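You operate a simulated robot arm through the tools that you are given. There is no shell and no other tool.

Carry out the task below with a simulated two-armed robot. There is one attempt and no reset: what you move stays moved.

## Task
Fill the dose chamber by its weir till the level post matches the batch card, then refill the age chamber.
Fine: lower the dose weir in time; keep the age weir up till mix and age stand level, and lower it.

Only the result counts: the job must be done as asked and must still hold three seconds after the hand-in. Knocking over, shifting, dropping, spilling or breaking anything else fails it.

## Robot
Two 7-joint arms with fingered hands on one trunk that stands fixed in place. Base frame: the origin is at the foot of the trunk, x ahead of it, y to its left, z up. Readings come in mm, degrees, newtons and seconds.
The left shoulder is at [20, 269, 1172], the right one opposite. Payload 5 kg a hand.
The tool frame of a hand sits at the grasp point between the pads (the TCP): z along the fingers, y along the line on which they close. The tips reach 42 mm beyond it. Largest opening 208 mm; the body of the gripper starts 119 mm behind the TCP. The gripper is a hand of 4 fingers: y runs from the thumb to the fingers, the wrist lies at [0, 0, -317] in the tool frame.
Orientation is that of the tool frame in the base frame, as a unit quaternion [w, x, y, z]. With the fingers straight down and closing along the base's y, the tool's x points along the base's -x, its y along +y and its z along -z.

## Interface
- The arms move only by the tool move_arm. It takes "left_increments", "right_increments" or both (then of equal length, played together; a hand with none holds still); each is a list of rows, each a list of 6 numbers: the shift along the tool's x, y, z in cm, then the turn, a rotation vector about the tool's x, y, z in degrees. In form: [[tx, ty, tz, ax, ay, az], ...]. A call has 1 to 20 rows; each row is the pose to reach, as a shift and turn from the pose commanded when the call began, along the tool's axes at that moment. Each row takes 0.2 s and may step no farther than 50 mm and 8.6 degrees from the row before; otherwise, the whole call is refused. Where a pose cannot be reached the arm comes as near as it can. A force on the tool above 40 N (or 10 N above the force at the start of the call, whichever is more), or a blocked arm, ends the call early, and 0.2 s more pass. In this call time passes only in rows, and 0.2 s behind the last. The reply holds the time, the measured pose of the TCP, the force on the tool along the base axes, the opening and the grip force, in the units named above and with some noise, with the torque about the TCP (base axes, N m) and any sound that the robot's microphone picked up, and new pictures: "pictures" is both (left out), scene, wrist or none (wrist: the cameras of the hands that moved).
- Cameras (640 x 400 px; columns grow to the right, rows downward): "scene" is now at [146.2, 33.2, 1446.5]; the picture's right is [0.44, -0.90, 0.00], its down [-0.51, -0.24, -0.83] and it looks along [0.74, 0.36, -0.56] (base axes); focal length 215 px, centre (320, 200). "left" rides on the left gripper at [-94, 1, -146] in its tool frame; the picture's right is [-0.02, -1.00, 0.00], its down [0.84, -0.01, -0.54] and it looks along [0.54, -0.01, 0.84] (tool axes); focal length 280 px, centre (320, 200). "right" rides on the right gripper at [93, 1, -146] in its tool frame; the picture's right is [-0.01, 1.00, 0.00], its down [-0.84, -0.01, -0.54] and it looks along [-0.54, -0.01, 0.84] (tool axes); focal length 280 px, centre (320, 200). There is no depth. A picture from a camera that has moved, and an enlarged one, comes with that camera's place and axes in the base frame and with its lens. The place of the scene camera against the robot may be out by one fixed shift of up to 12 mm in any direction.
- raise_lower(by): slides the trunk up (or, below 0, down) by that many mm; the arms and the scene camera ride with it, the base frame stays. It gives what a move gives, with no picture.
- curl_fingers(finger1, finger2, finger3, thumb_bend, hand): sets how far each is bent, from 0 (flat) to 100 (curled in); at 30 the hand is open as for a grip, at 70 the pads meet at the TCP. One left out holds its place. A second passes; each finger stops where it meets its share of the squeeze, and holds until it gets a number again. It is the only way to open and close the hand. It gives what a move gives, with no picture; readings hold the bend of each and the force on the fingers (four entries, about 0 where the hand has none), thumb and palm.
- pan_tilt(pan, tilt): turns the head with the scene camera to pan (to the left, within 80 degrees either way) and tilt (down, from -29 to 69), counted from straight ahead of the robot. It gives what a move gives, and a new picture of the scene camera.
- inspect(camera, box): a new picture of the part [left, top, right, bottom] of that camera's present view, enlarged. The clock stands still meanwhile.
- close_job(): hands the job in; it is judged then, once.

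Nothing tells you positions but the pictures and the camera data. Unless the task says otherwise, let go and move clear before handing in.

The tools are called after ">>>" by a JSON object that holds its "method" and its "body". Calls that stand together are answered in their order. move_arm: Moves the arms, as the interface text tells. Its arguments: {"type":"object","properties":{"left_increments":{"type":"array"},"right_increments":{"type":"array"},"pictures":{"type":"string","enum":["both","scene","wrist","none"]}},"required":[]} The other tools are called the same way: raise_lower (by) slides the trunk up or down; curl_fingers (finger1, finger2, finger3, thumb_bend, hand) moves the fingers one by one; pan_tilt (pan, tilt) turns the head that bears the scene camera; inspect (camera, box) takes an enlarged picture of a part of a camera's view; close_job () hands the job in.

At the start:

```text
time: 0.0
left_tool_pos: [725.3, 285.1, 1166.9]
left_tool_rot: [0.0, -0.033, 0.999, 0.0]
left_wrist_force: [0.9, 0.2, -0.1]
left_ft_torque: [-0.02, -0.01, 0.0]
left_width: 208.1
left_gripper_force: 0.1
left_shape: jaw
left_bend: [30.0, 30.0, 30.0, 30.0]
left_finger forces: [0.0, 0.0, 0.0, 0.1, 0.0, 0.0]
right_tool_pos: [648.3, -187.2, 1224.8]
right_tool_rot: [0.001, -0.033, 0.999, 0.0]
right_wrist_force: [0.1, -0.7, -0.2]
right_ft_torque: [0.03, 0.05, 0.03]
right_width: 207.8
right_gripper_force: 0.1
right_shape: jaw
right_bend: [30.0, 30.0, 30.0, 30.0]
right_finger forces: [0.0, 0.1, 0.0, 0.0, 0.0, 0.0]
trunk travel left (down, up): [-550.0, 71.0]
head pan, tilt: [25.8, 34.2]
```

scene: 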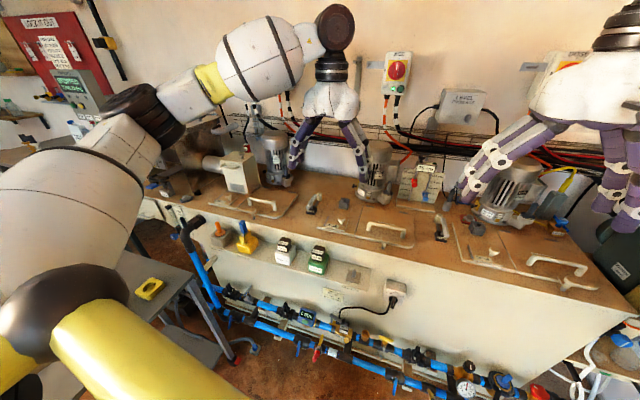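
right: 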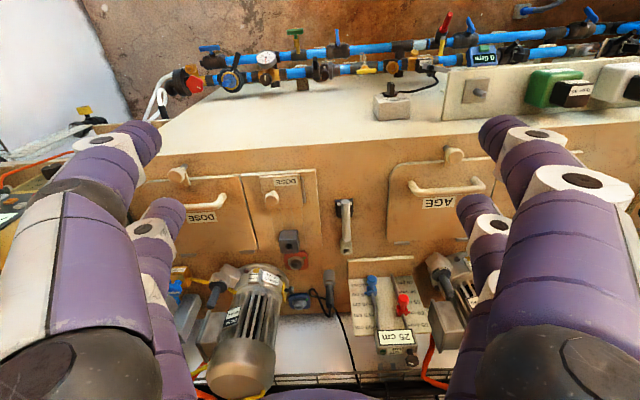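
left: 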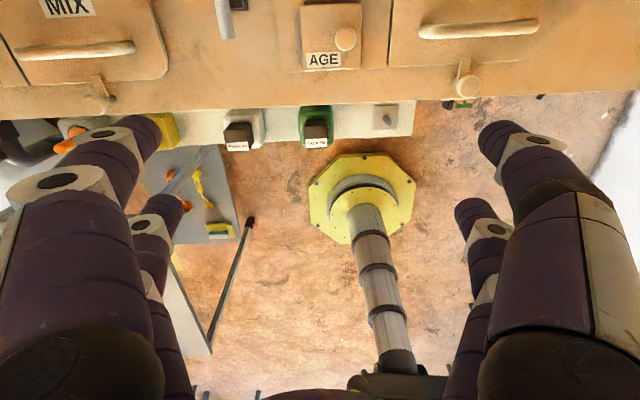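

I see a long tank unit with MIX, AGE and DOSE hatches, levers or handles, switch boxes and a card reading about "25 cm". I'll enlarge the pictures first to read the labels before moving anything.

>>> {"method": "inspect", "body": {"camera": "scene", "box": [180, 120, 400, 260]}}

>>> {"method": "inspect", "body": {"camera": "scene", "box": [380, 140, 640, 310]}}

>>> {"method": "inspect", "body": {"camera": "right", "box": [150, 130, 500, 350]}}

>>> {"method": "inspect", "body": {"camera": "left", "box": [0, 0, 560, 160]}}

>>> {"method": "inspect", "body": {"camera": "scene", "box": [160, 210, 440, 380]}}

>>> {"method": "inspect", "body": {"camera": "scene", "box": [370, 40, 570, 160]}}

```text
2.86 times, centred on (290, 190) of scene
camera zoom: at [146.2, 33.2, 1446.5], right [0.44, -0.9, 0.0], down [-0.51, -0.24, -0.83], along [0.74, 0.36, -0.56], focal length 614 px, centre (406, 229)
```

zoom: 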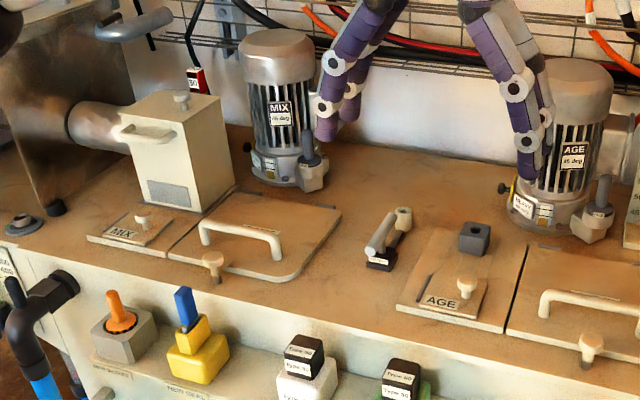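

```text
2.35 times, centred on (510, 225) of scene
camera zoom: at [146.2, 33.2, 1446.5], right [0.44, -0.9, 0.0], down [-0.51, -0.24, -0.83], along [0.74, 0.36, -0.56], focal length 506 px, centre (-127, 141)
```

zoom: 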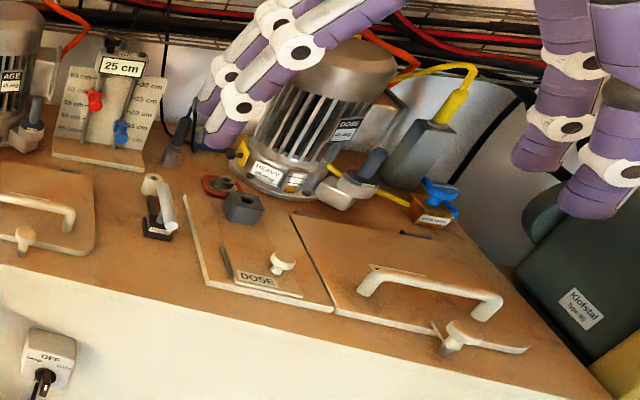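

```text
1.82 times, centred on (325, 240) of right
camera zoom: at [556.1, -192.1, 1371.6], right [-0.05, 1.0, 0.0], down [0.84, 0.04, 0.54], along [0.54, 0.03, -0.84], focal length 510 px, centre (311, 127)
```

zoom: 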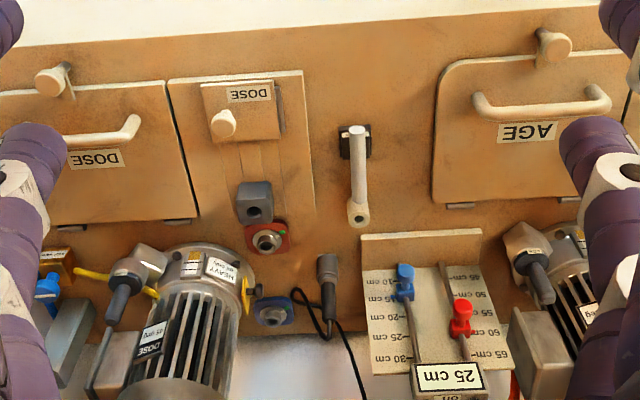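

```text
1.14 times, centred on (280, 80) of left
camera zoom: at [818.1, 291.8, 1312.5], right [0.08, -1.0, 0.0], down [-0.84, -0.07, 0.54], along [-0.54, -0.04, -0.84], focal length 320 px, centre (366, 337)
```

zoom: 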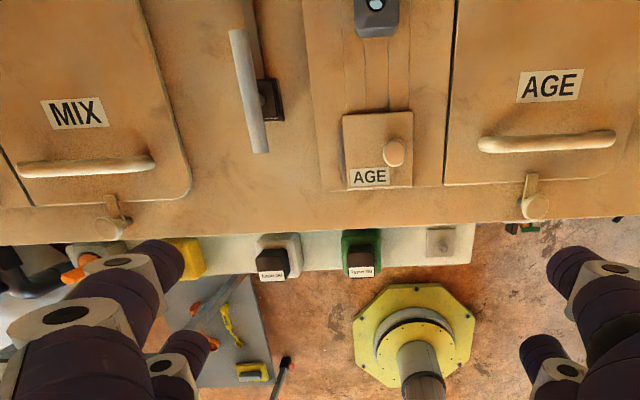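

```text
2.29 times, centred on (300, 295) of scene
camera zoom: at [146.2, 33.2, 1446.5], right [0.44, -0.9, 0.0], down [-0.51, -0.24, -0.83], along [0.74, 0.36, -0.56], focal length 492 px, centre (366, -17)
```

zoom: 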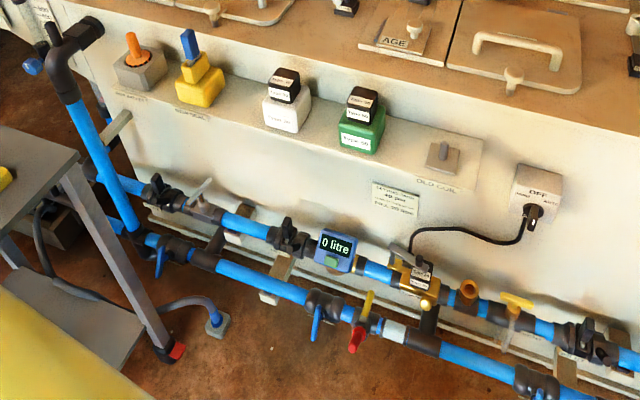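

```text
3.20 times, centred on (470, 100) of scene
camera zoom: at [146.2, 33.2, 1446.5], right [0.44, -0.9, 0.0], down [-0.51, -0.24, -0.83], along [0.74, 0.36, -0.56], focal length 688 px, centre (-160, 520)
```

zoom: 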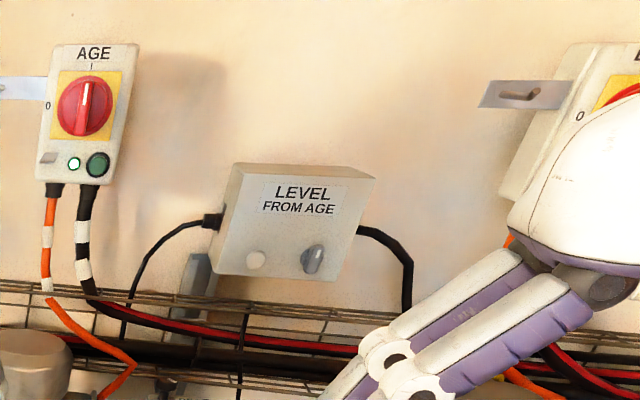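

The levers between the chambers look like the weirs, and a gauge board shows "25 cm". I'll turn the head to see the rest of the scene: the batch card, the level post and both ends.

>>> {"method": "pan_tilt", "body": {"pan": -10, "tilt": 30}}

>>> {"method": "pan_tilt", "body": {"pan": -60, "tilt": 30}}

>>> {"method": "pan_tilt", "body": {"pan": 60, "tilt": 30}}

>>> {"method": "pan_tilt", "body": {"pan": 10, "tilt": 60}}

>>> {"method": "pan_tilt", "body": {"pan": 10, "tilt": 0}}

```text
time: 1.0
left_tool_pos: [725.5, 284.1, 1166.7]
left_tool_rot: [0.0, -0.034, 0.999, 0.0]
left_wrist_force: [-1.0, -0.5, -0.5]
left_ft_torque: [0.05, -0.01, 0.0]
left_width: 207.8
left_gripper_force: 0.1
left_shape: jaw
left_bend: [30.0, 30.0, 30.0, 30.0]
left_finger forces: [0.1, 0.0, 0.1, 0.0, 0.1, 0.0]
right_tool_pos: [648.1, -187.0, 1226.0]
right_tool_rot: [0.001, -0.033, 0.999, 0.0]
right_wrist_force: [0.5, -0.3, 0.5]
right_ft_torque: [-0.02, 0.0, 0.01]
right_width: 207.8
right_gripper_force: 0.0
right_shape: jaw
right_bend: [30.0, 30.0, 30.0, 30.0]
right_finger forces: [0.0, 0.0, 0.0, 0.1, 0.1, 0.0]
trunk travel left (down, up): [-550.0, 71.0]
head pan, tilt: [-10.0, 30.0]
camera scene: at [155.6, -20.9, 1453.0], right [-0.17, -0.98, 0.0], down [-0.49, 0.09, -0.87], along [0.85, -0.15, -0.5], focal length 215 px, centre (320, 200)
```

scene: 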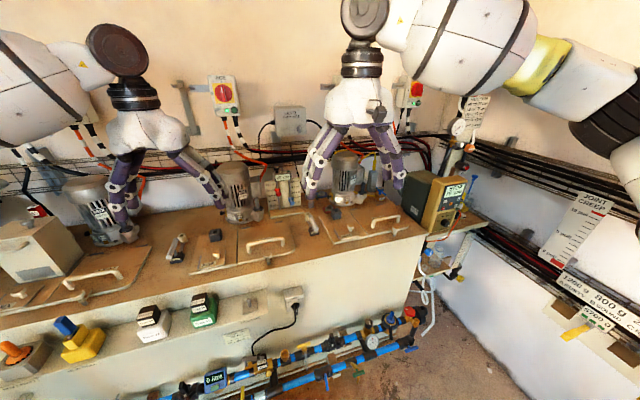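

```text
time: 2.2
left_tool_pos: [725.6, 284.2, 1165.0]
left_tool_rot: [0.0, -0.034, 0.999, 0.0]
left_wrist_force: [-0.3, 0.7, 0.4]
left_ft_torque: [0.02, -0.01, 0.01]
left_width: 207.7
left_gripper_force: 0.0
left_shape: jaw
left_bend: [30.0, 30.0, 30.0, 30.0]
left_finger forces: [0.0, 0.0, 0.0, 0.1, 0.0, 0.0]
right_tool_pos: [648.2, -186.4, 1225.8]
right_tool_rot: [0.0, -0.033, 0.999, -0.001]
right_wrist_force: [-0.8, -0.9, 0.7]
right_ft_torque: [0.0, -0.03, 0.02]
right_width: 207.8
right_gripper_force: 0.0
right_shape: jaw
right_bend: [30.0, 30.0, 30.0, 30.0]
right_finger forces: [0.0, 0.0, 0.1, 0.1, 0.1, 0.0]
trunk travel left (down, up): [-550.0, 71.0]
head pan, tilt: [-60.0, 30.0]
camera scene: at [111.8, -83.6, 1453.0], right [-0.87, -0.5, 0.0], down [-0.25, 0.43, -0.87], along [0.43, -0.75, -0.5], focal length 215 px, centre (320, 200)
```

scene: 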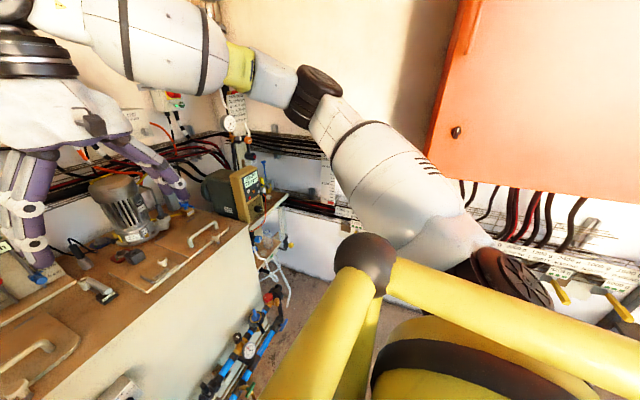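

```text
time: 4.2
left_tool_pos: [725.0, 284.1, 1166.5]
left_tool_rot: [0.0, -0.033, 0.999, 0.0]
left_wrist_force: [-0.4, 0.2, -0.4]
left_ft_torque: [0.01, 0.04, 0.0]
left_width: 207.8
left_gripper_force: 0.1
left_shape: jaw
left_bend: [30.0, 30.0, 30.0, 30.0]
left_finger forces: [0.1, 0.0, 0.0, 0.1, 0.1, 0.0]
right_tool_pos: [648.2, -186.4, 1225.3]
right_tool_rot: [0.0, -0.033, 0.999, 0.0]
right_wrist_force: [0.4, 0.3, 1.1]
right_ft_torque: [0.0, -0.01, 0.0]
right_width: 207.7
right_gripper_force: 0.0
right_shape: jaw
right_bend: [30.0, 30.0, 30.0, 30.0]
right_finger forces: [0.0, 0.0, 0.0, 0.0, 0.1, 0.0]
trunk travel left (down, up): [-550.0, 71.0]
head pan, tilt: [60.0, 30.0]
camera scene: at [111.8, 73.0, 1453.0], right [0.87, -0.5, 0.0], down [-0.25, -0.43, -0.87], along [0.43, 0.75, -0.5], focal length 215 px, centre (320, 200)
```

scene: 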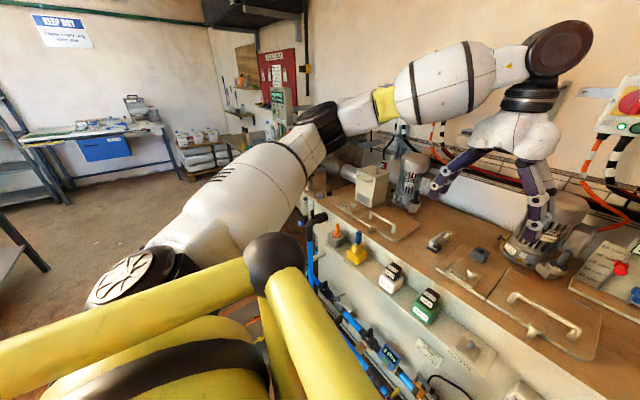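

```text
time: 5.4
left_tool_pos: [725.7, 284.0, 1166.4]
left_tool_rot: [0.0, -0.033, 0.999, 0.0]
left_wrist_force: [0.4, 0.2, -1.0]
left_ft_torque: [0.01, -0.04, 0.03]
left_width: 207.8
left_gripper_force: 0.1
left_shape: jaw
left_bend: [30.0, 30.0, 30.0, 30.0]
left_finger forces: [0.1, 0.1, 0.0, 0.0, 0.0, 0.0]
right_tool_pos: [649.1, -185.8, 1224.4]
right_tool_rot: [0.0, -0.033, 0.999, -0.001]
right_wrist_force: [1.0, 0.6, 1.0]
right_ft_torque: [0.0, 0.0, 0.0]
right_width: 207.3
right_gripper_force: 0.1
right_shape: jaw
right_bend: [30.0, 30.0, 30.0, 30.0]
right_finger forces: [0.1, 0.0, 0.0, 0.0, 0.0, 0.0]
trunk travel left (down, up): [-550.0, 71.0]
head pan, tilt: [10.0, 60.0]
camera scene: at [132.2, 6.3, 1410.9], right [0.17, -0.98, 0.0], down [-0.85, -0.15, -0.5], along [0.49, 0.09, -0.87], focal length 215 px, centre (320, 200)
```

scene: 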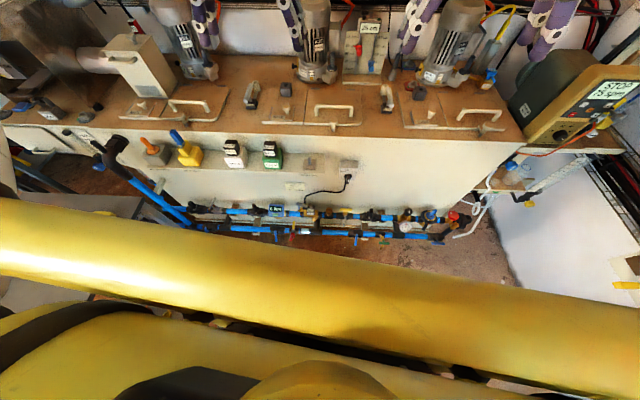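

```text
time: 6.7
left_tool_pos: [724.5, 284.0, 1166.3]
left_tool_rot: [0.0, -0.033, 0.999, 0.0]
left_wrist_force: [-0.3, 0.2, 0.5]
left_ft_torque: [0.0, 0.02, -0.02]
left_width: 207.6
left_gripper_force: 0.1
left_shape: jaw
left_bend: [30.0, 30.0, 30.0, 30.0]
left_finger forces: [0.1, 0.1, 0.1, 0.1, 0.1, 0.0]
right_tool_pos: [648.2, -185.4, 1224.9]
right_tool_rot: [-0.001, -0.033, 0.999, 0.001]
right_wrist_force: [-0.3, 0.2, -0.2]
right_ft_torque: [-0.03, 0.0, 0.01]
right_width: 207.5
right_gripper_force: 0.0
right_shape: jaw
right_bend: [30.0, 30.0, 30.0, 30.0]
right_finger forces: [0.0, 0.0, 0.0, 0.0, 0.1, 0.1]
trunk travel left (down, up): [-550.0, 71.0]
head pan, tilt: [10.0, 0.0]
camera scene: at [155.2, 10.3, 1501.3], right [0.17, -0.98, 0.0], down [0.0, 0.0, -1.0], along [0.98, 0.17, 0.0], focal length 215 px, centre (320, 200)
```

scene: 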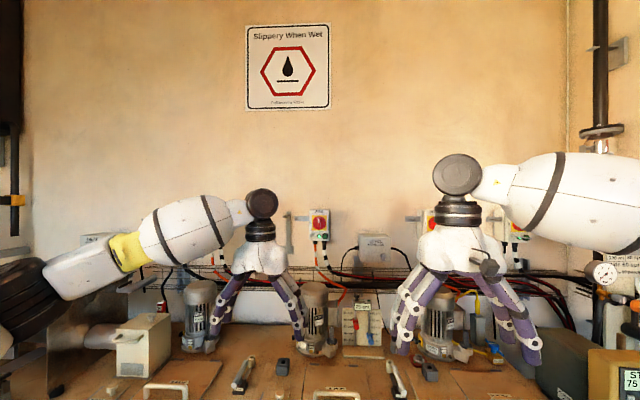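

The hands still hide part of the gauge and dose area. I'll aim the head there and enlarge the gauge, the pump and the wall cards.

>>> {"method": "pan_tilt", "body": {"pan": -10, "tilt": 30}}

>>> {"method": "inspect", "body": {"camera": "scene", "box": [530, 180, 640, 350]}}

>>> {"method": "inspect", "body": {"camera": "scene", "box": [250, 140, 420, 250]}}

>>> {"method": "inspect", "body": {"camera": "scene", "box": [380, 80, 540, 260]}}

>>> {"method": "inspect", "body": {"camera": "scene", "box": [100, 160, 300, 300]}}

>>> {"method": "inspect", "body": {"camera": "scene", "box": [180, 60, 340, 160]}}

```text
time: 7.6
left_tool_pos: [725.6, 284.7, 1166.6]
left_tool_rot: [0.0, -0.033, 0.999, 0.0]
left_wrist_force: [0.3, 0.1, -0.9]
left_ft_torque: [0.02, 0.0, -0.01]
left_width: 207.5
left_gripper_force: 0.0
left_shape: jaw
left_bend: [30.0, 30.0, 30.0, 30.0]
left_finger forces: [0.0, 0.0, 0.0, 0.1, 0.0, 0.0]
right_tool_pos: [647.7, -186.6, 1225.5]
right_tool_rot: [0.0, -0.033, 0.999, 0.0]
right_wrist_force: [0.5, 0.6, -0.2]
right_ft_torque: [-0.01, -0.01, 0.01]
right_width: 207.7
right_gripper_force: 0.0
right_shape: jaw
right_bend: [30.0, 30.0, 30.0, 30.0]
right_finger forces: [0.1, 0.1, 0.1, 0.0, 0.0, 0.1]
trunk travel left (down, up): [-550.0, 71.0]
head pan, tilt: [-10.0, 30.0]
camera scene: at [155.6, -20.9, 1453.1], right [-0.17, -0.98, 0.0], down [-0.49, 0.09, -0.87], along [0.85, -0.15, -0.5], focal length 215 px, centre (320, 200)
```

scene: 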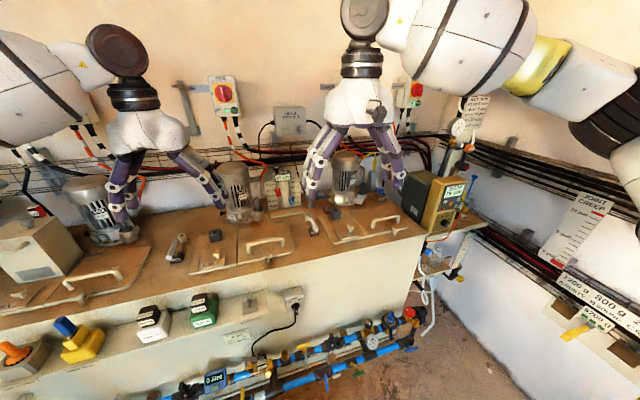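

```text
2.35 times, centred on (585, 265) of scene
camera zoom: at [155.6, -20.9, 1453.1], right [-0.17, -0.98, 0.0], down [-0.49, 0.09, -0.87], along [0.85, -0.15, -0.5], focal length 506 px, centre (-304, 47)
```

zoom: 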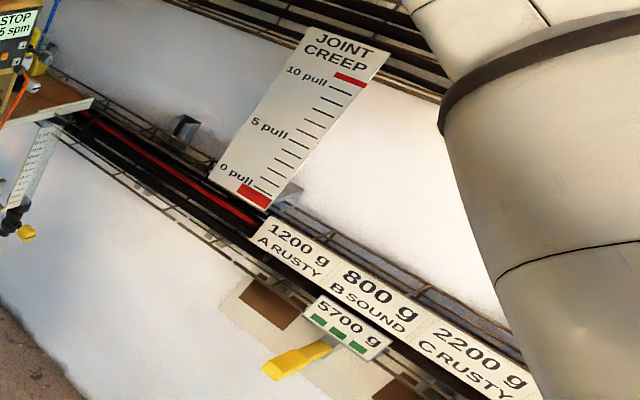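

```text
3.64 times, centred on (335, 195) of scene
camera zoom: at [155.6, -20.9, 1453.1], right [-0.17, -0.98, 0.0], down [-0.49, 0.09, -0.87], along [0.85, -0.15, -0.5], focal length 782 px, centre (266, 218)
```

zoom: 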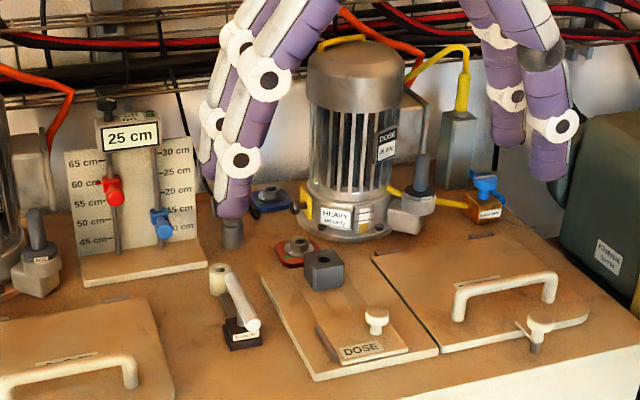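

```text
2.22 times, centred on (460, 170) of scene
camera zoom: at [155.6, -20.9, 1453.1], right [-0.17, -0.98, 0.0], down [-0.49, 0.09, -0.87], along [0.85, -0.15, -0.5], focal length 478 px, centre (9, 267)
```

zoom: 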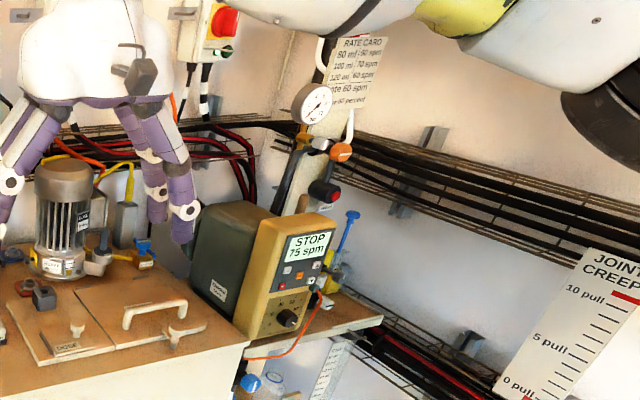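

```text
2.86 times, centred on (200, 230) of scene
camera zoom: at [155.6, -20.9, 1453.1], right [-0.17, -0.98, 0.0], down [-0.49, 0.09, -0.87], along [0.85, -0.15, -0.5], focal length 614 px, centre (663, 114)
```

zoom: 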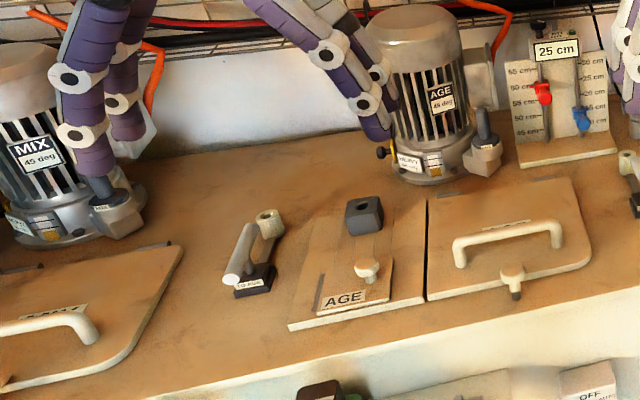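

```text
4.00 times, centred on (260, 110) of scene
camera zoom: at [155.6, -20.9, 1453.1], right [-0.17, -0.98, 0.0], down [-0.49, 0.09, -0.87], along [0.85, -0.15, -0.5], focal length 860 px, centre (560, 560)
```

zoom: 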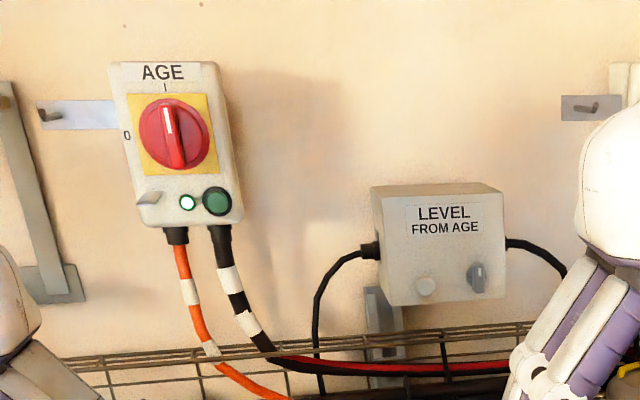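

Still to find are the batch card and the level post. I'll enlarge the front plate, the motor bases with their dark rods, and the rest.

>>> {"method": "inspect", "body": {"camera": "scene", "box": [210, 280, 310, 350]}}

>>> {"method": "inspect", "body": {"camera": "scene", "box": [210, 150, 310, 230]}}

>>> {"method": "inspect", "body": {"camera": "scene", "box": [320, 140, 400, 210]}}

>>> {"method": "inspect", "body": {"camera": "scene", "box": [0, 180, 110, 270]}}

>>> {"method": "inspect", "body": {"camera": "scene", "box": [440, 90, 500, 150]}}

>>> {"method": "inspect", "body": {"camera": "scene", "box": [400, 190, 500, 300]}}

>>> {"method": "inspect", "body": {"camera": "scene", "box": [0, 290, 250, 400]}}

```text
5.71 times, centred on (260, 315) of scene
camera zoom: at [155.6, -20.9, 1453.1], right [-0.17, -0.98, 0.0], down [-0.49, 0.09, -0.87], along [0.85, -0.15, -0.5], focal length 1229 px, centre (663, -457)
```

zoom: 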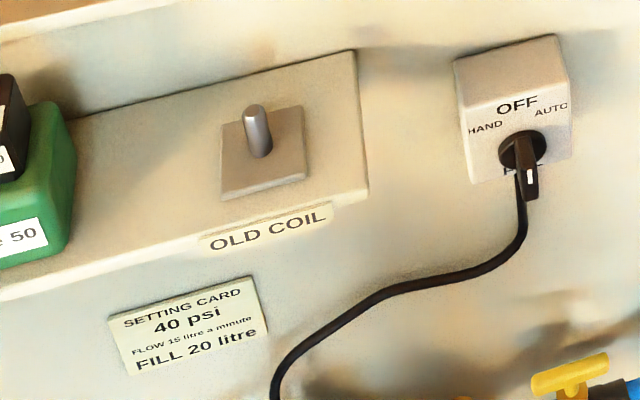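

```text
5.00 times, centred on (260, 190) of scene
camera zoom: at [155.6, -20.9, 1453.1], right [-0.17, -0.98, 0.0], down [-0.49, 0.09, -0.87], along [0.85, -0.15, -0.5], focal length 1075 px, centre (620, 250)
```

zoom: 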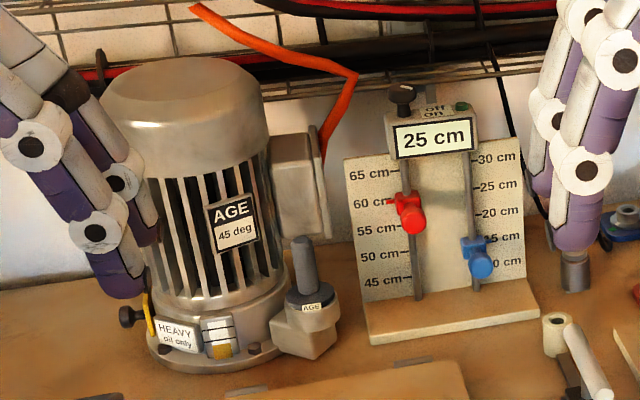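

```text
5.71 times, centred on (360, 175) of scene
camera zoom: at [155.6, -20.9, 1453.1], right [-0.17, -0.98, 0.0], down [-0.49, 0.09, -0.87], along [0.85, -0.15, -0.5], focal length 1229 px, centre (91, 343)
```

zoom: 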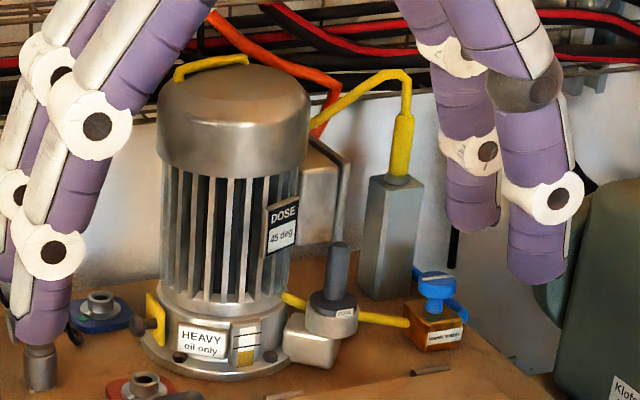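

```text
4.44 times, centred on (55, 225) of scene
camera zoom: at [155.6, -20.9, 1453.1], right [-0.17, -0.98, 0.0], down [-0.49, 0.09, -0.87], along [0.85, -0.15, -0.5], focal length 956 px, centre (1498, 89)
```

zoom: 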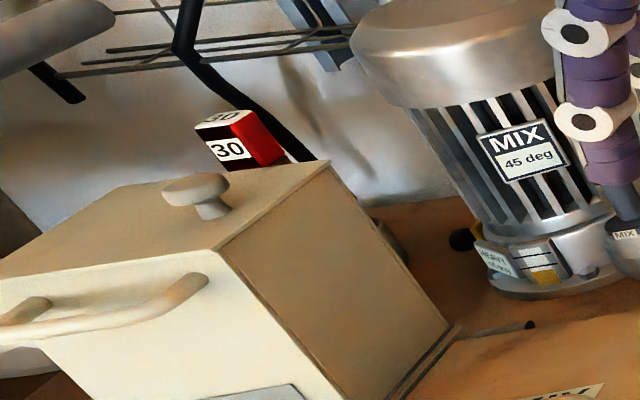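

```text
6.67 times, centred on (470, 120) of scene
camera zoom: at [155.6, -20.9, 1453.1], right [-0.17, -0.98, 0.0], down [-0.49, 0.09, -0.87], along [0.85, -0.15, -0.5], focal length 1434 px, centre (-680, 733)
```

zoom: 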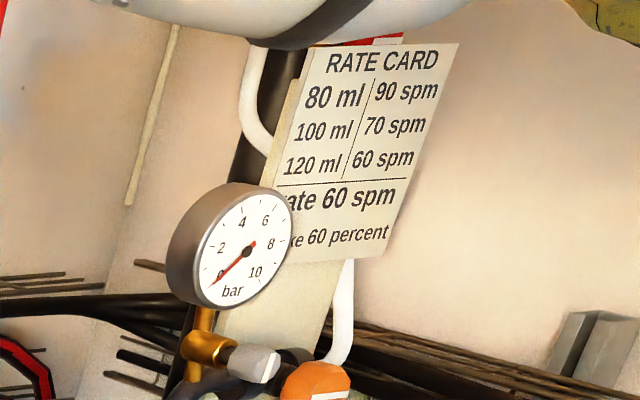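

```text
3.64 times, centred on (450, 245) of scene
camera zoom: at [155.6, -20.9, 1453.1], right [-0.17, -0.98, 0.0], down [-0.49, 0.09, -0.87], along [0.85, -0.15, -0.5], focal length 782 px, centre (-153, 36)
```

zoom: 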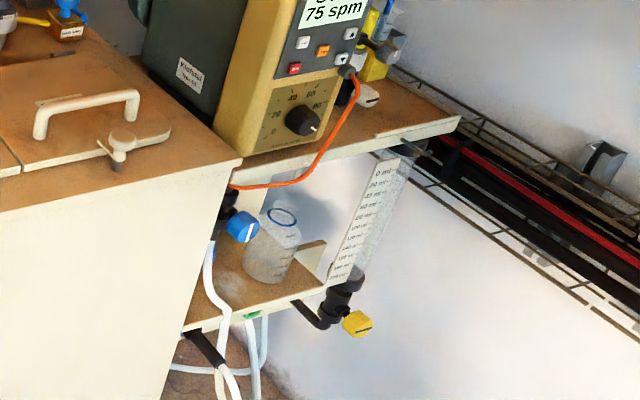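

```text
2.56 times, centred on (125, 345) of scene
camera zoom: at [155.6, -20.9, 1453.1], right [-0.17, -0.98, 0.0], down [-0.49, 0.09, -0.87], along [0.85, -0.15, -0.5], focal length 550 px, centre (819, -171)
```

zoom: 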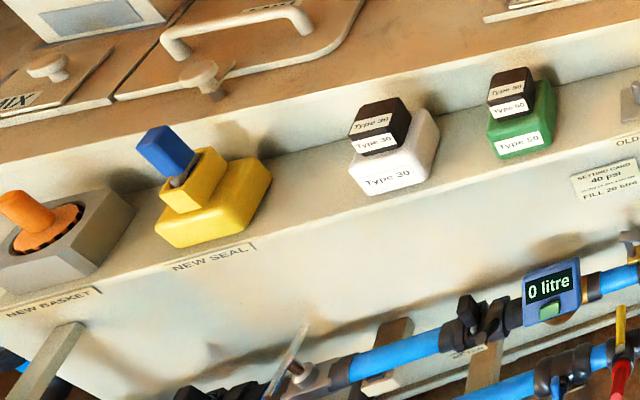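

None of the cards read so far is the batch card: these are a setting card, a rate card and gauge cards. I'll look toward the left end and the back-left wall.

>>> {"method": "pan_tilt", "body": {"pan": 45, "tilt": 25}}

>>> {"method": "inspect", "body": {"camera": "scene", "box": [0, 0, 200, 130]}}

>>> {"method": "inspect", "body": {"camera": "scene", "box": [130, 50, 330, 180]}}

>>> {"method": "inspect", "body": {"camera": "scene", "box": [180, 150, 340, 300]}}

>>> {"method": "inspect", "body": {"camera": "scene", "box": [330, 100, 480, 220]}}

```text
time: 8.9
left_tool_pos: [725.2, 284.6, 1166.2]
left_tool_rot: [0.0, -0.033, 0.999, -0.001]
left_wrist_force: [0.9, 0.2, -0.5]
left_ft_torque: [0.02, 0.02, -0.01]
left_width: 207.9
left_gripper_force: 0.0
left_shape: jaw
left_bend: [30.0, 30.0, 30.0, 30.0]
left_finger forces: [0.0, 0.0, 0.0, 0.1, 0.0, 0.0]
right_tool_pos: [648.3, -186.6, 1225.6]
right_tool_rot: [0.0, -0.033, 0.999, 0.0]
right_wrist_force: [-0.3, 0.4, -0.2]
right_ft_torque: [-0.02, 0.0, 0.02]
right_width: 207.6
right_gripper_force: 0.0
right_shape: jaw
right_bend: [30.0, 30.0, 30.0, 30.0]
right_finger forces: [0.1, 0.1, 0.0, 0.0, 0.1, 0.1]
trunk travel left (down, up): [-550.0, 71.0]
head pan, tilt: [45.0, 25.0]
camera scene: at [131.7, 59.8, 1461.0], right [0.71, -0.71, 0.0], down [-0.3, -0.3, -0.91], along [0.64, 0.64, -0.42], focal length 215 px, centre (320, 200)
```

scene: 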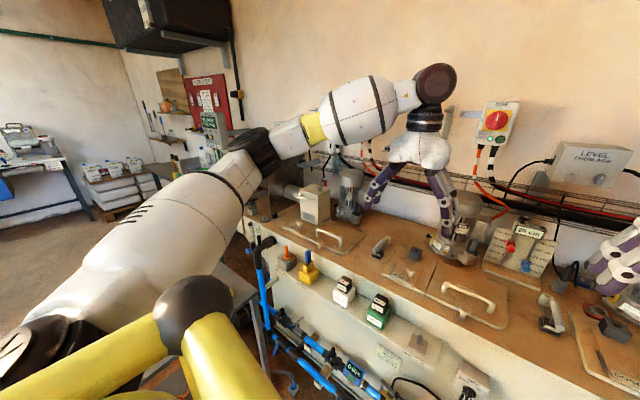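

```text
3.08 times, centred on (100, 65) of scene
camera zoom: at [131.7, 59.8, 1461.0], right [0.71, -0.71, 0.0], down [-0.3, -0.3, -0.91], along [0.64, 0.64, -0.42], focal length 662 px, centre (997, 615)
```

zoom: 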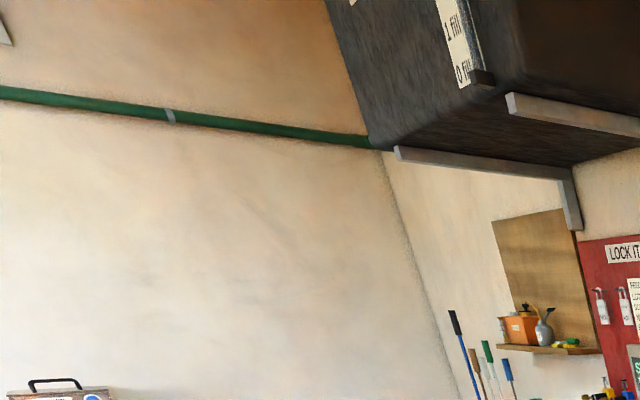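

```text
3.08 times, centred on (230, 115) of scene
camera zoom: at [131.7, 59.8, 1461.0], right [0.71, -0.71, 0.0], down [-0.3, -0.3, -0.91], along [0.64, 0.64, -0.42], focal length 662 px, centre (597, 462)
```

zoom: 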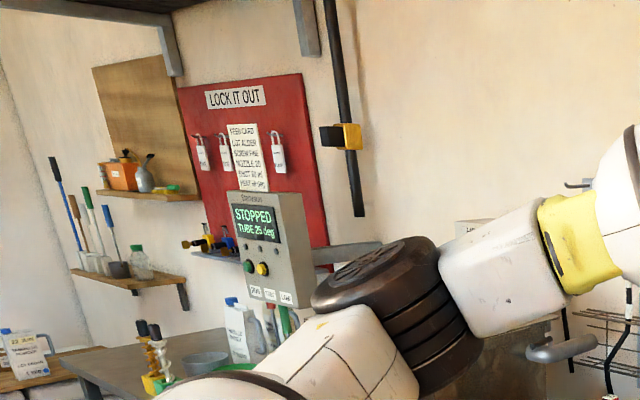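

```text
2.67 times, centred on (260, 225) of scene
camera zoom: at [131.7, 59.8, 1461.0], right [0.71, -0.71, 0.0], down [-0.3, -0.3, -0.91], along [0.64, 0.64, -0.42], focal length 573 px, centre (480, 133)
```

zoom: 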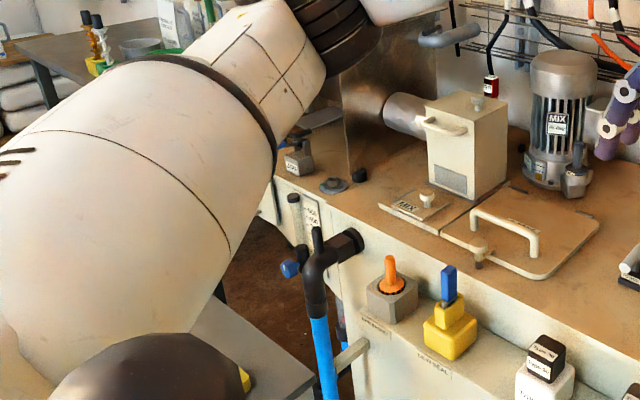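

```text
3.33 times, centred on (405, 160) of scene
camera zoom: at [131.7, 59.8, 1461.0], right [0.71, -0.71, 0.0], down [-0.3, -0.3, -0.91], along [0.64, 0.64, -0.42], focal length 717 px, centre (37, 333)
```

zoom: 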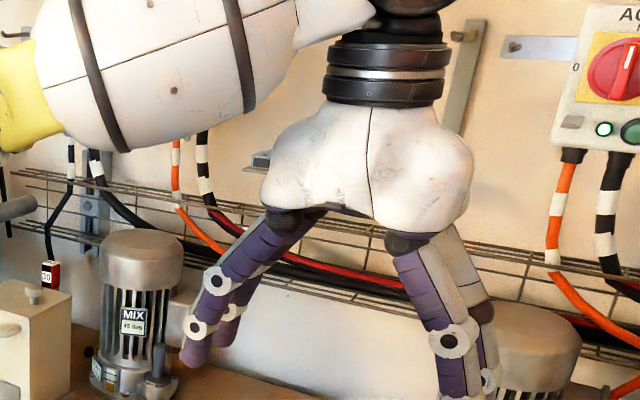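

There's a card on the red board, and a marked post or card at the tank's left front. I'll enlarge both.

>>> {"method": "inspect", "body": {"camera": "scene", "box": [185, 70, 245, 120]}}

>>> {"method": "inspect", "body": {"camera": "scene", "box": [235, 205, 285, 260]}}

>>> {"method": "inspect", "body": {"camera": "scene", "box": [0, 110, 160, 220]}}

>>> {"method": "inspect", "body": {"camera": "scene", "box": [470, 90, 640, 300]}}

>>> {"method": "pan_tilt", "body": {"pan": 60, "tilt": 55}}

>>> {"method": "pan_tilt", "body": {"pan": 80, "tilt": 10}}

>>> {"method": "pan_tilt", "body": {"pan": -80, "tilt": 20}}

>>> {"method": "pan_tilt", "body": {"pan": -45, "tilt": 45}}

```text
8.00 times, centred on (215, 95) of scene
camera zoom: at [131.7, 59.8, 1461.0], right [0.71, -0.71, 0.0], down [-0.3, -0.3, -0.91], along [0.64, 0.64, -0.42], focal length 1720 px, centre (1160, 1040)
```

zoom: 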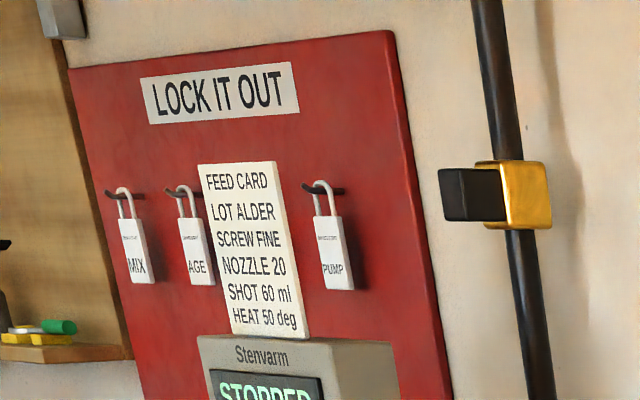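

```text
7.27 times, centred on (260, 232) of scene
camera zoom: at [131.7, 59.8, 1461.0], right [0.71, -0.71, 0.0], down [-0.3, -0.3, -0.91], along [0.64, 0.64, -0.42], focal length 1564 px, centre (756, -36)
```

zoom: 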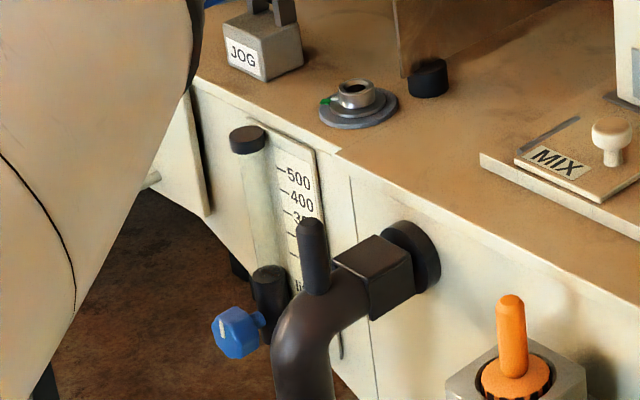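

```text
3.64 times, centred on (80, 165) of scene
camera zoom: at [131.7, 59.8, 1461.0], right [0.71, -0.71, 0.0], down [-0.3, -0.3, -0.91], along [0.64, 0.64, -0.42], focal length 782 px, centre (1193, 327)
```

zoom: 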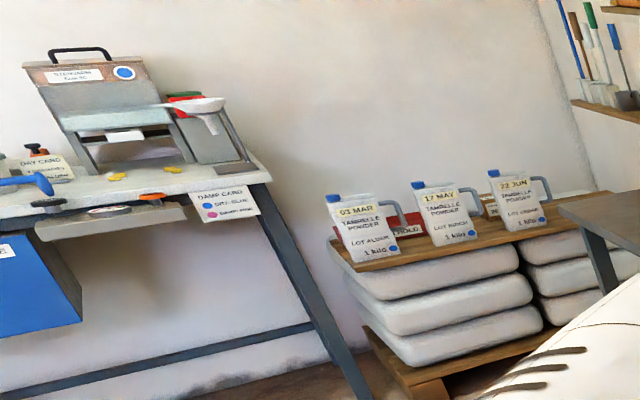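

```text
1.90 times, centred on (555, 195) of scene
camera zoom: at [131.7, 59.8, 1461.0], right [0.71, -0.71, 0.0], down [-0.3, -0.3, -0.91], along [0.64, 0.64, -0.42], focal length 410 px, centre (-128, 210)
```

zoom: 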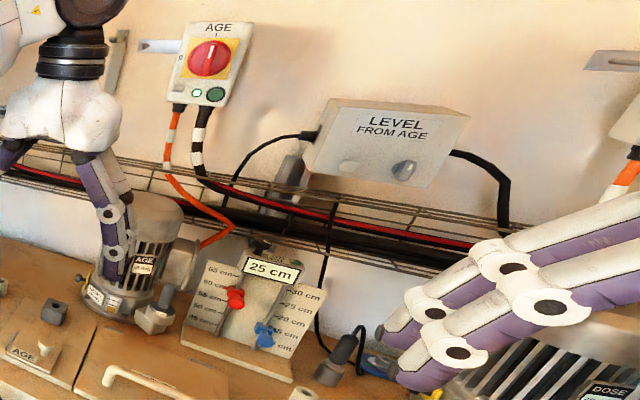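

```text
time: 9.8
left_tool_pos: [725.3, 283.9, 1166.8]
left_tool_rot: [0.0, -0.033, 0.999, 0.0]
left_wrist_force: [0.0, -0.2, -0.6]
left_ft_torque: [-0.02, 0.02, -0.01]
left_width: 208.0
left_gripper_force: 0.1
left_shape: jaw
left_bend: [30.0, 30.0, 30.0, 30.0]
left_finger forces: [0.0, 0.1, 0.0, 0.1, 0.0, 0.1]
right_tool_pos: [646.2, -186.5, 1224.9]
right_tool_rot: [0.0, -0.033, 0.999, -0.001]
right_wrist_force: [1.6, 0.3, 0.0]
right_ft_torque: [-0.01, -0.04, -0.02]
right_width: 207.8
right_gripper_force: 0.1
right_shape: jaw
right_bend: [30.0, 30.0, 30.0, 30.0]
right_finger forces: [0.1, 0.0, 0.0, 0.0, 0.1, 0.1]
trunk travel left (down, up): [-550.0, 71.0]
head pan, tilt: [60.0, 55.0]
camera scene: at [102.6, 57.1, 1417.0], right [0.87, -0.5, 0.0], down [-0.41, -0.71, -0.57], along [0.29, 0.5, -0.82], focal length 215 px, centre (320, 200)
```

scene: 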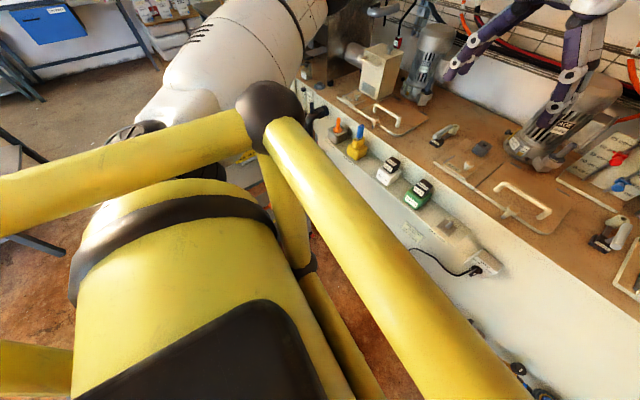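

```text
time: 10.9
left_tool_pos: [725.7, 283.2, 1166.3]
left_tool_rot: [0.0, -0.033, 0.999, 0.0]
left_wrist_force: [0.1, -0.5, -0.1]
left_ft_torque: [0.0, -0.05, 0.01]
left_width: 207.7
left_gripper_force: 0.0
left_shape: jaw
left_bend: [30.0, 30.0, 30.0, 30.0]
left_finger forces: [0.0, 0.0, 0.0, 0.0, 0.0, 0.1]
right_tool_pos: [648.9, -186.5, 1225.1]
right_tool_rot: [0.0, -0.034, 0.999, 0.001]
right_wrist_force: [0.6, 0.5, 0.4]
right_ft_torque: [0.0, 0.02, -0.02]
right_width: 207.9
right_gripper_force: 0.0
right_shape: jaw
right_bend: [30.0, 30.0, 30.0, 30.0]
right_finger forces: [0.0, 0.0, 0.0, 0.0, 0.1, 0.0]
trunk travel left (down, up): [-550.0, 71.0]
head pan, tilt: [80.0, 10.0]
camera scene: at [82.7, 86.3, 1485.3], right [0.98, -0.17, 0.0], down [-0.03, -0.17, -0.98], along [0.17, 0.97, -0.17], focal length 215 px, centre (320, 200)
```

scene: 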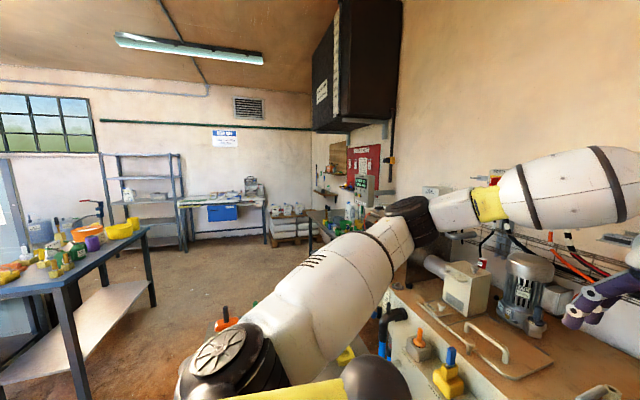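

```text
time: 13.4
left_tool_pos: [725.9, 285.5, 1166.2]
left_tool_rot: [0.0, -0.032, 0.999, 0.0]
left_wrist_force: [0.3, 0.1, 0.3]
left_ft_torque: [-0.03, 0.0, -0.01]
left_width: 207.8
left_gripper_force: 0.1
left_shape: jaw
left_bend: [30.0, 30.0, 30.0, 30.0]
left_finger forces: [0.0, 0.1, 0.0, 0.0, 0.0, 0.0]
right_tool_pos: [648.3, -187.4, 1225.9]
right_tool_rot: [0.001, -0.033, 0.999, 0.0]
right_wrist_force: [-0.6, 0.1, 0.3]
right_ft_torque: [-0.01, 0.0, 0.0]
right_width: 207.8
right_gripper_force: 0.1
right_shape: jaw
right_bend: [30.0, 30.0, 30.0, 30.0]
right_finger forces: [0.0, 0.0, 0.0, 0.1, 0.0, 0.1]
trunk travel left (down, up): [-550.0, 71.0]
head pan, tilt: [-80.0, 20.0]
camera scene: at [82.7, -97.0, 1469.1], right [-0.98, -0.17, 0.0], down [-0.06, 0.34, -0.94], along [0.16, -0.93, -0.34], focal length 215 px, centre (320, 200)
```

scene: 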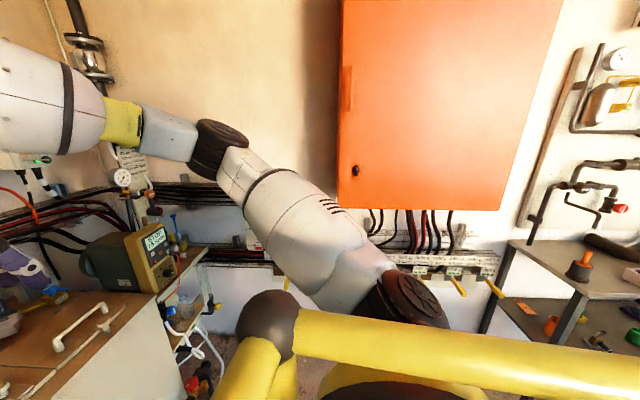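

```text
time: 14.4
left_tool_pos: [724.9, 283.4, 1166.8]
left_tool_rot: [0.0, -0.033, 0.999, 0.0]
left_wrist_force: [-0.2, 0.2, -0.2]
left_ft_torque: [0.0, 0.0, -0.02]
left_width: 207.8
left_gripper_force: 0.1
left_shape: jaw
left_bend: [30.0, 30.0, 30.0, 30.0]
left_finger forces: [0.0, 0.0, 0.0, 0.0, 0.0, 0.0]
right_tool_pos: [647.7, -186.8, 1226.5]
right_tool_rot: [0.0, -0.032, 0.999, 0.0]
right_wrist_force: [0.8, -0.2, 0.1]
right_ft_torque: [-0.01, 0.01, 0.01]
right_width: 207.8
right_gripper_force: 0.0
right_shape: jaw
right_bend: [30.0, 30.0, 30.0, 30.0]
right_finger forces: [0.0, 0.0, 0.1, 0.0, 0.0, 0.1]
trunk travel left (down, up): [-550.0, 71.0]
head pan, tilt: [-45.0, 45.0]
camera scene: at [124.0, -62.9, 1430.4], right [-0.71, -0.71, 0.0], down [-0.5, 0.5, -0.71], along [0.5, -0.5, -0.71], focal length 215 px, centre (320, 200)
```

scene: 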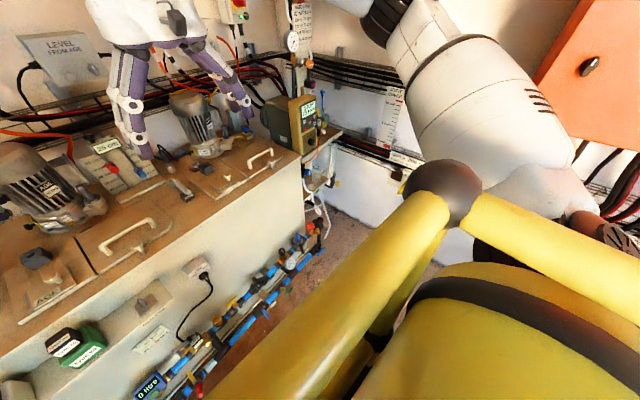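

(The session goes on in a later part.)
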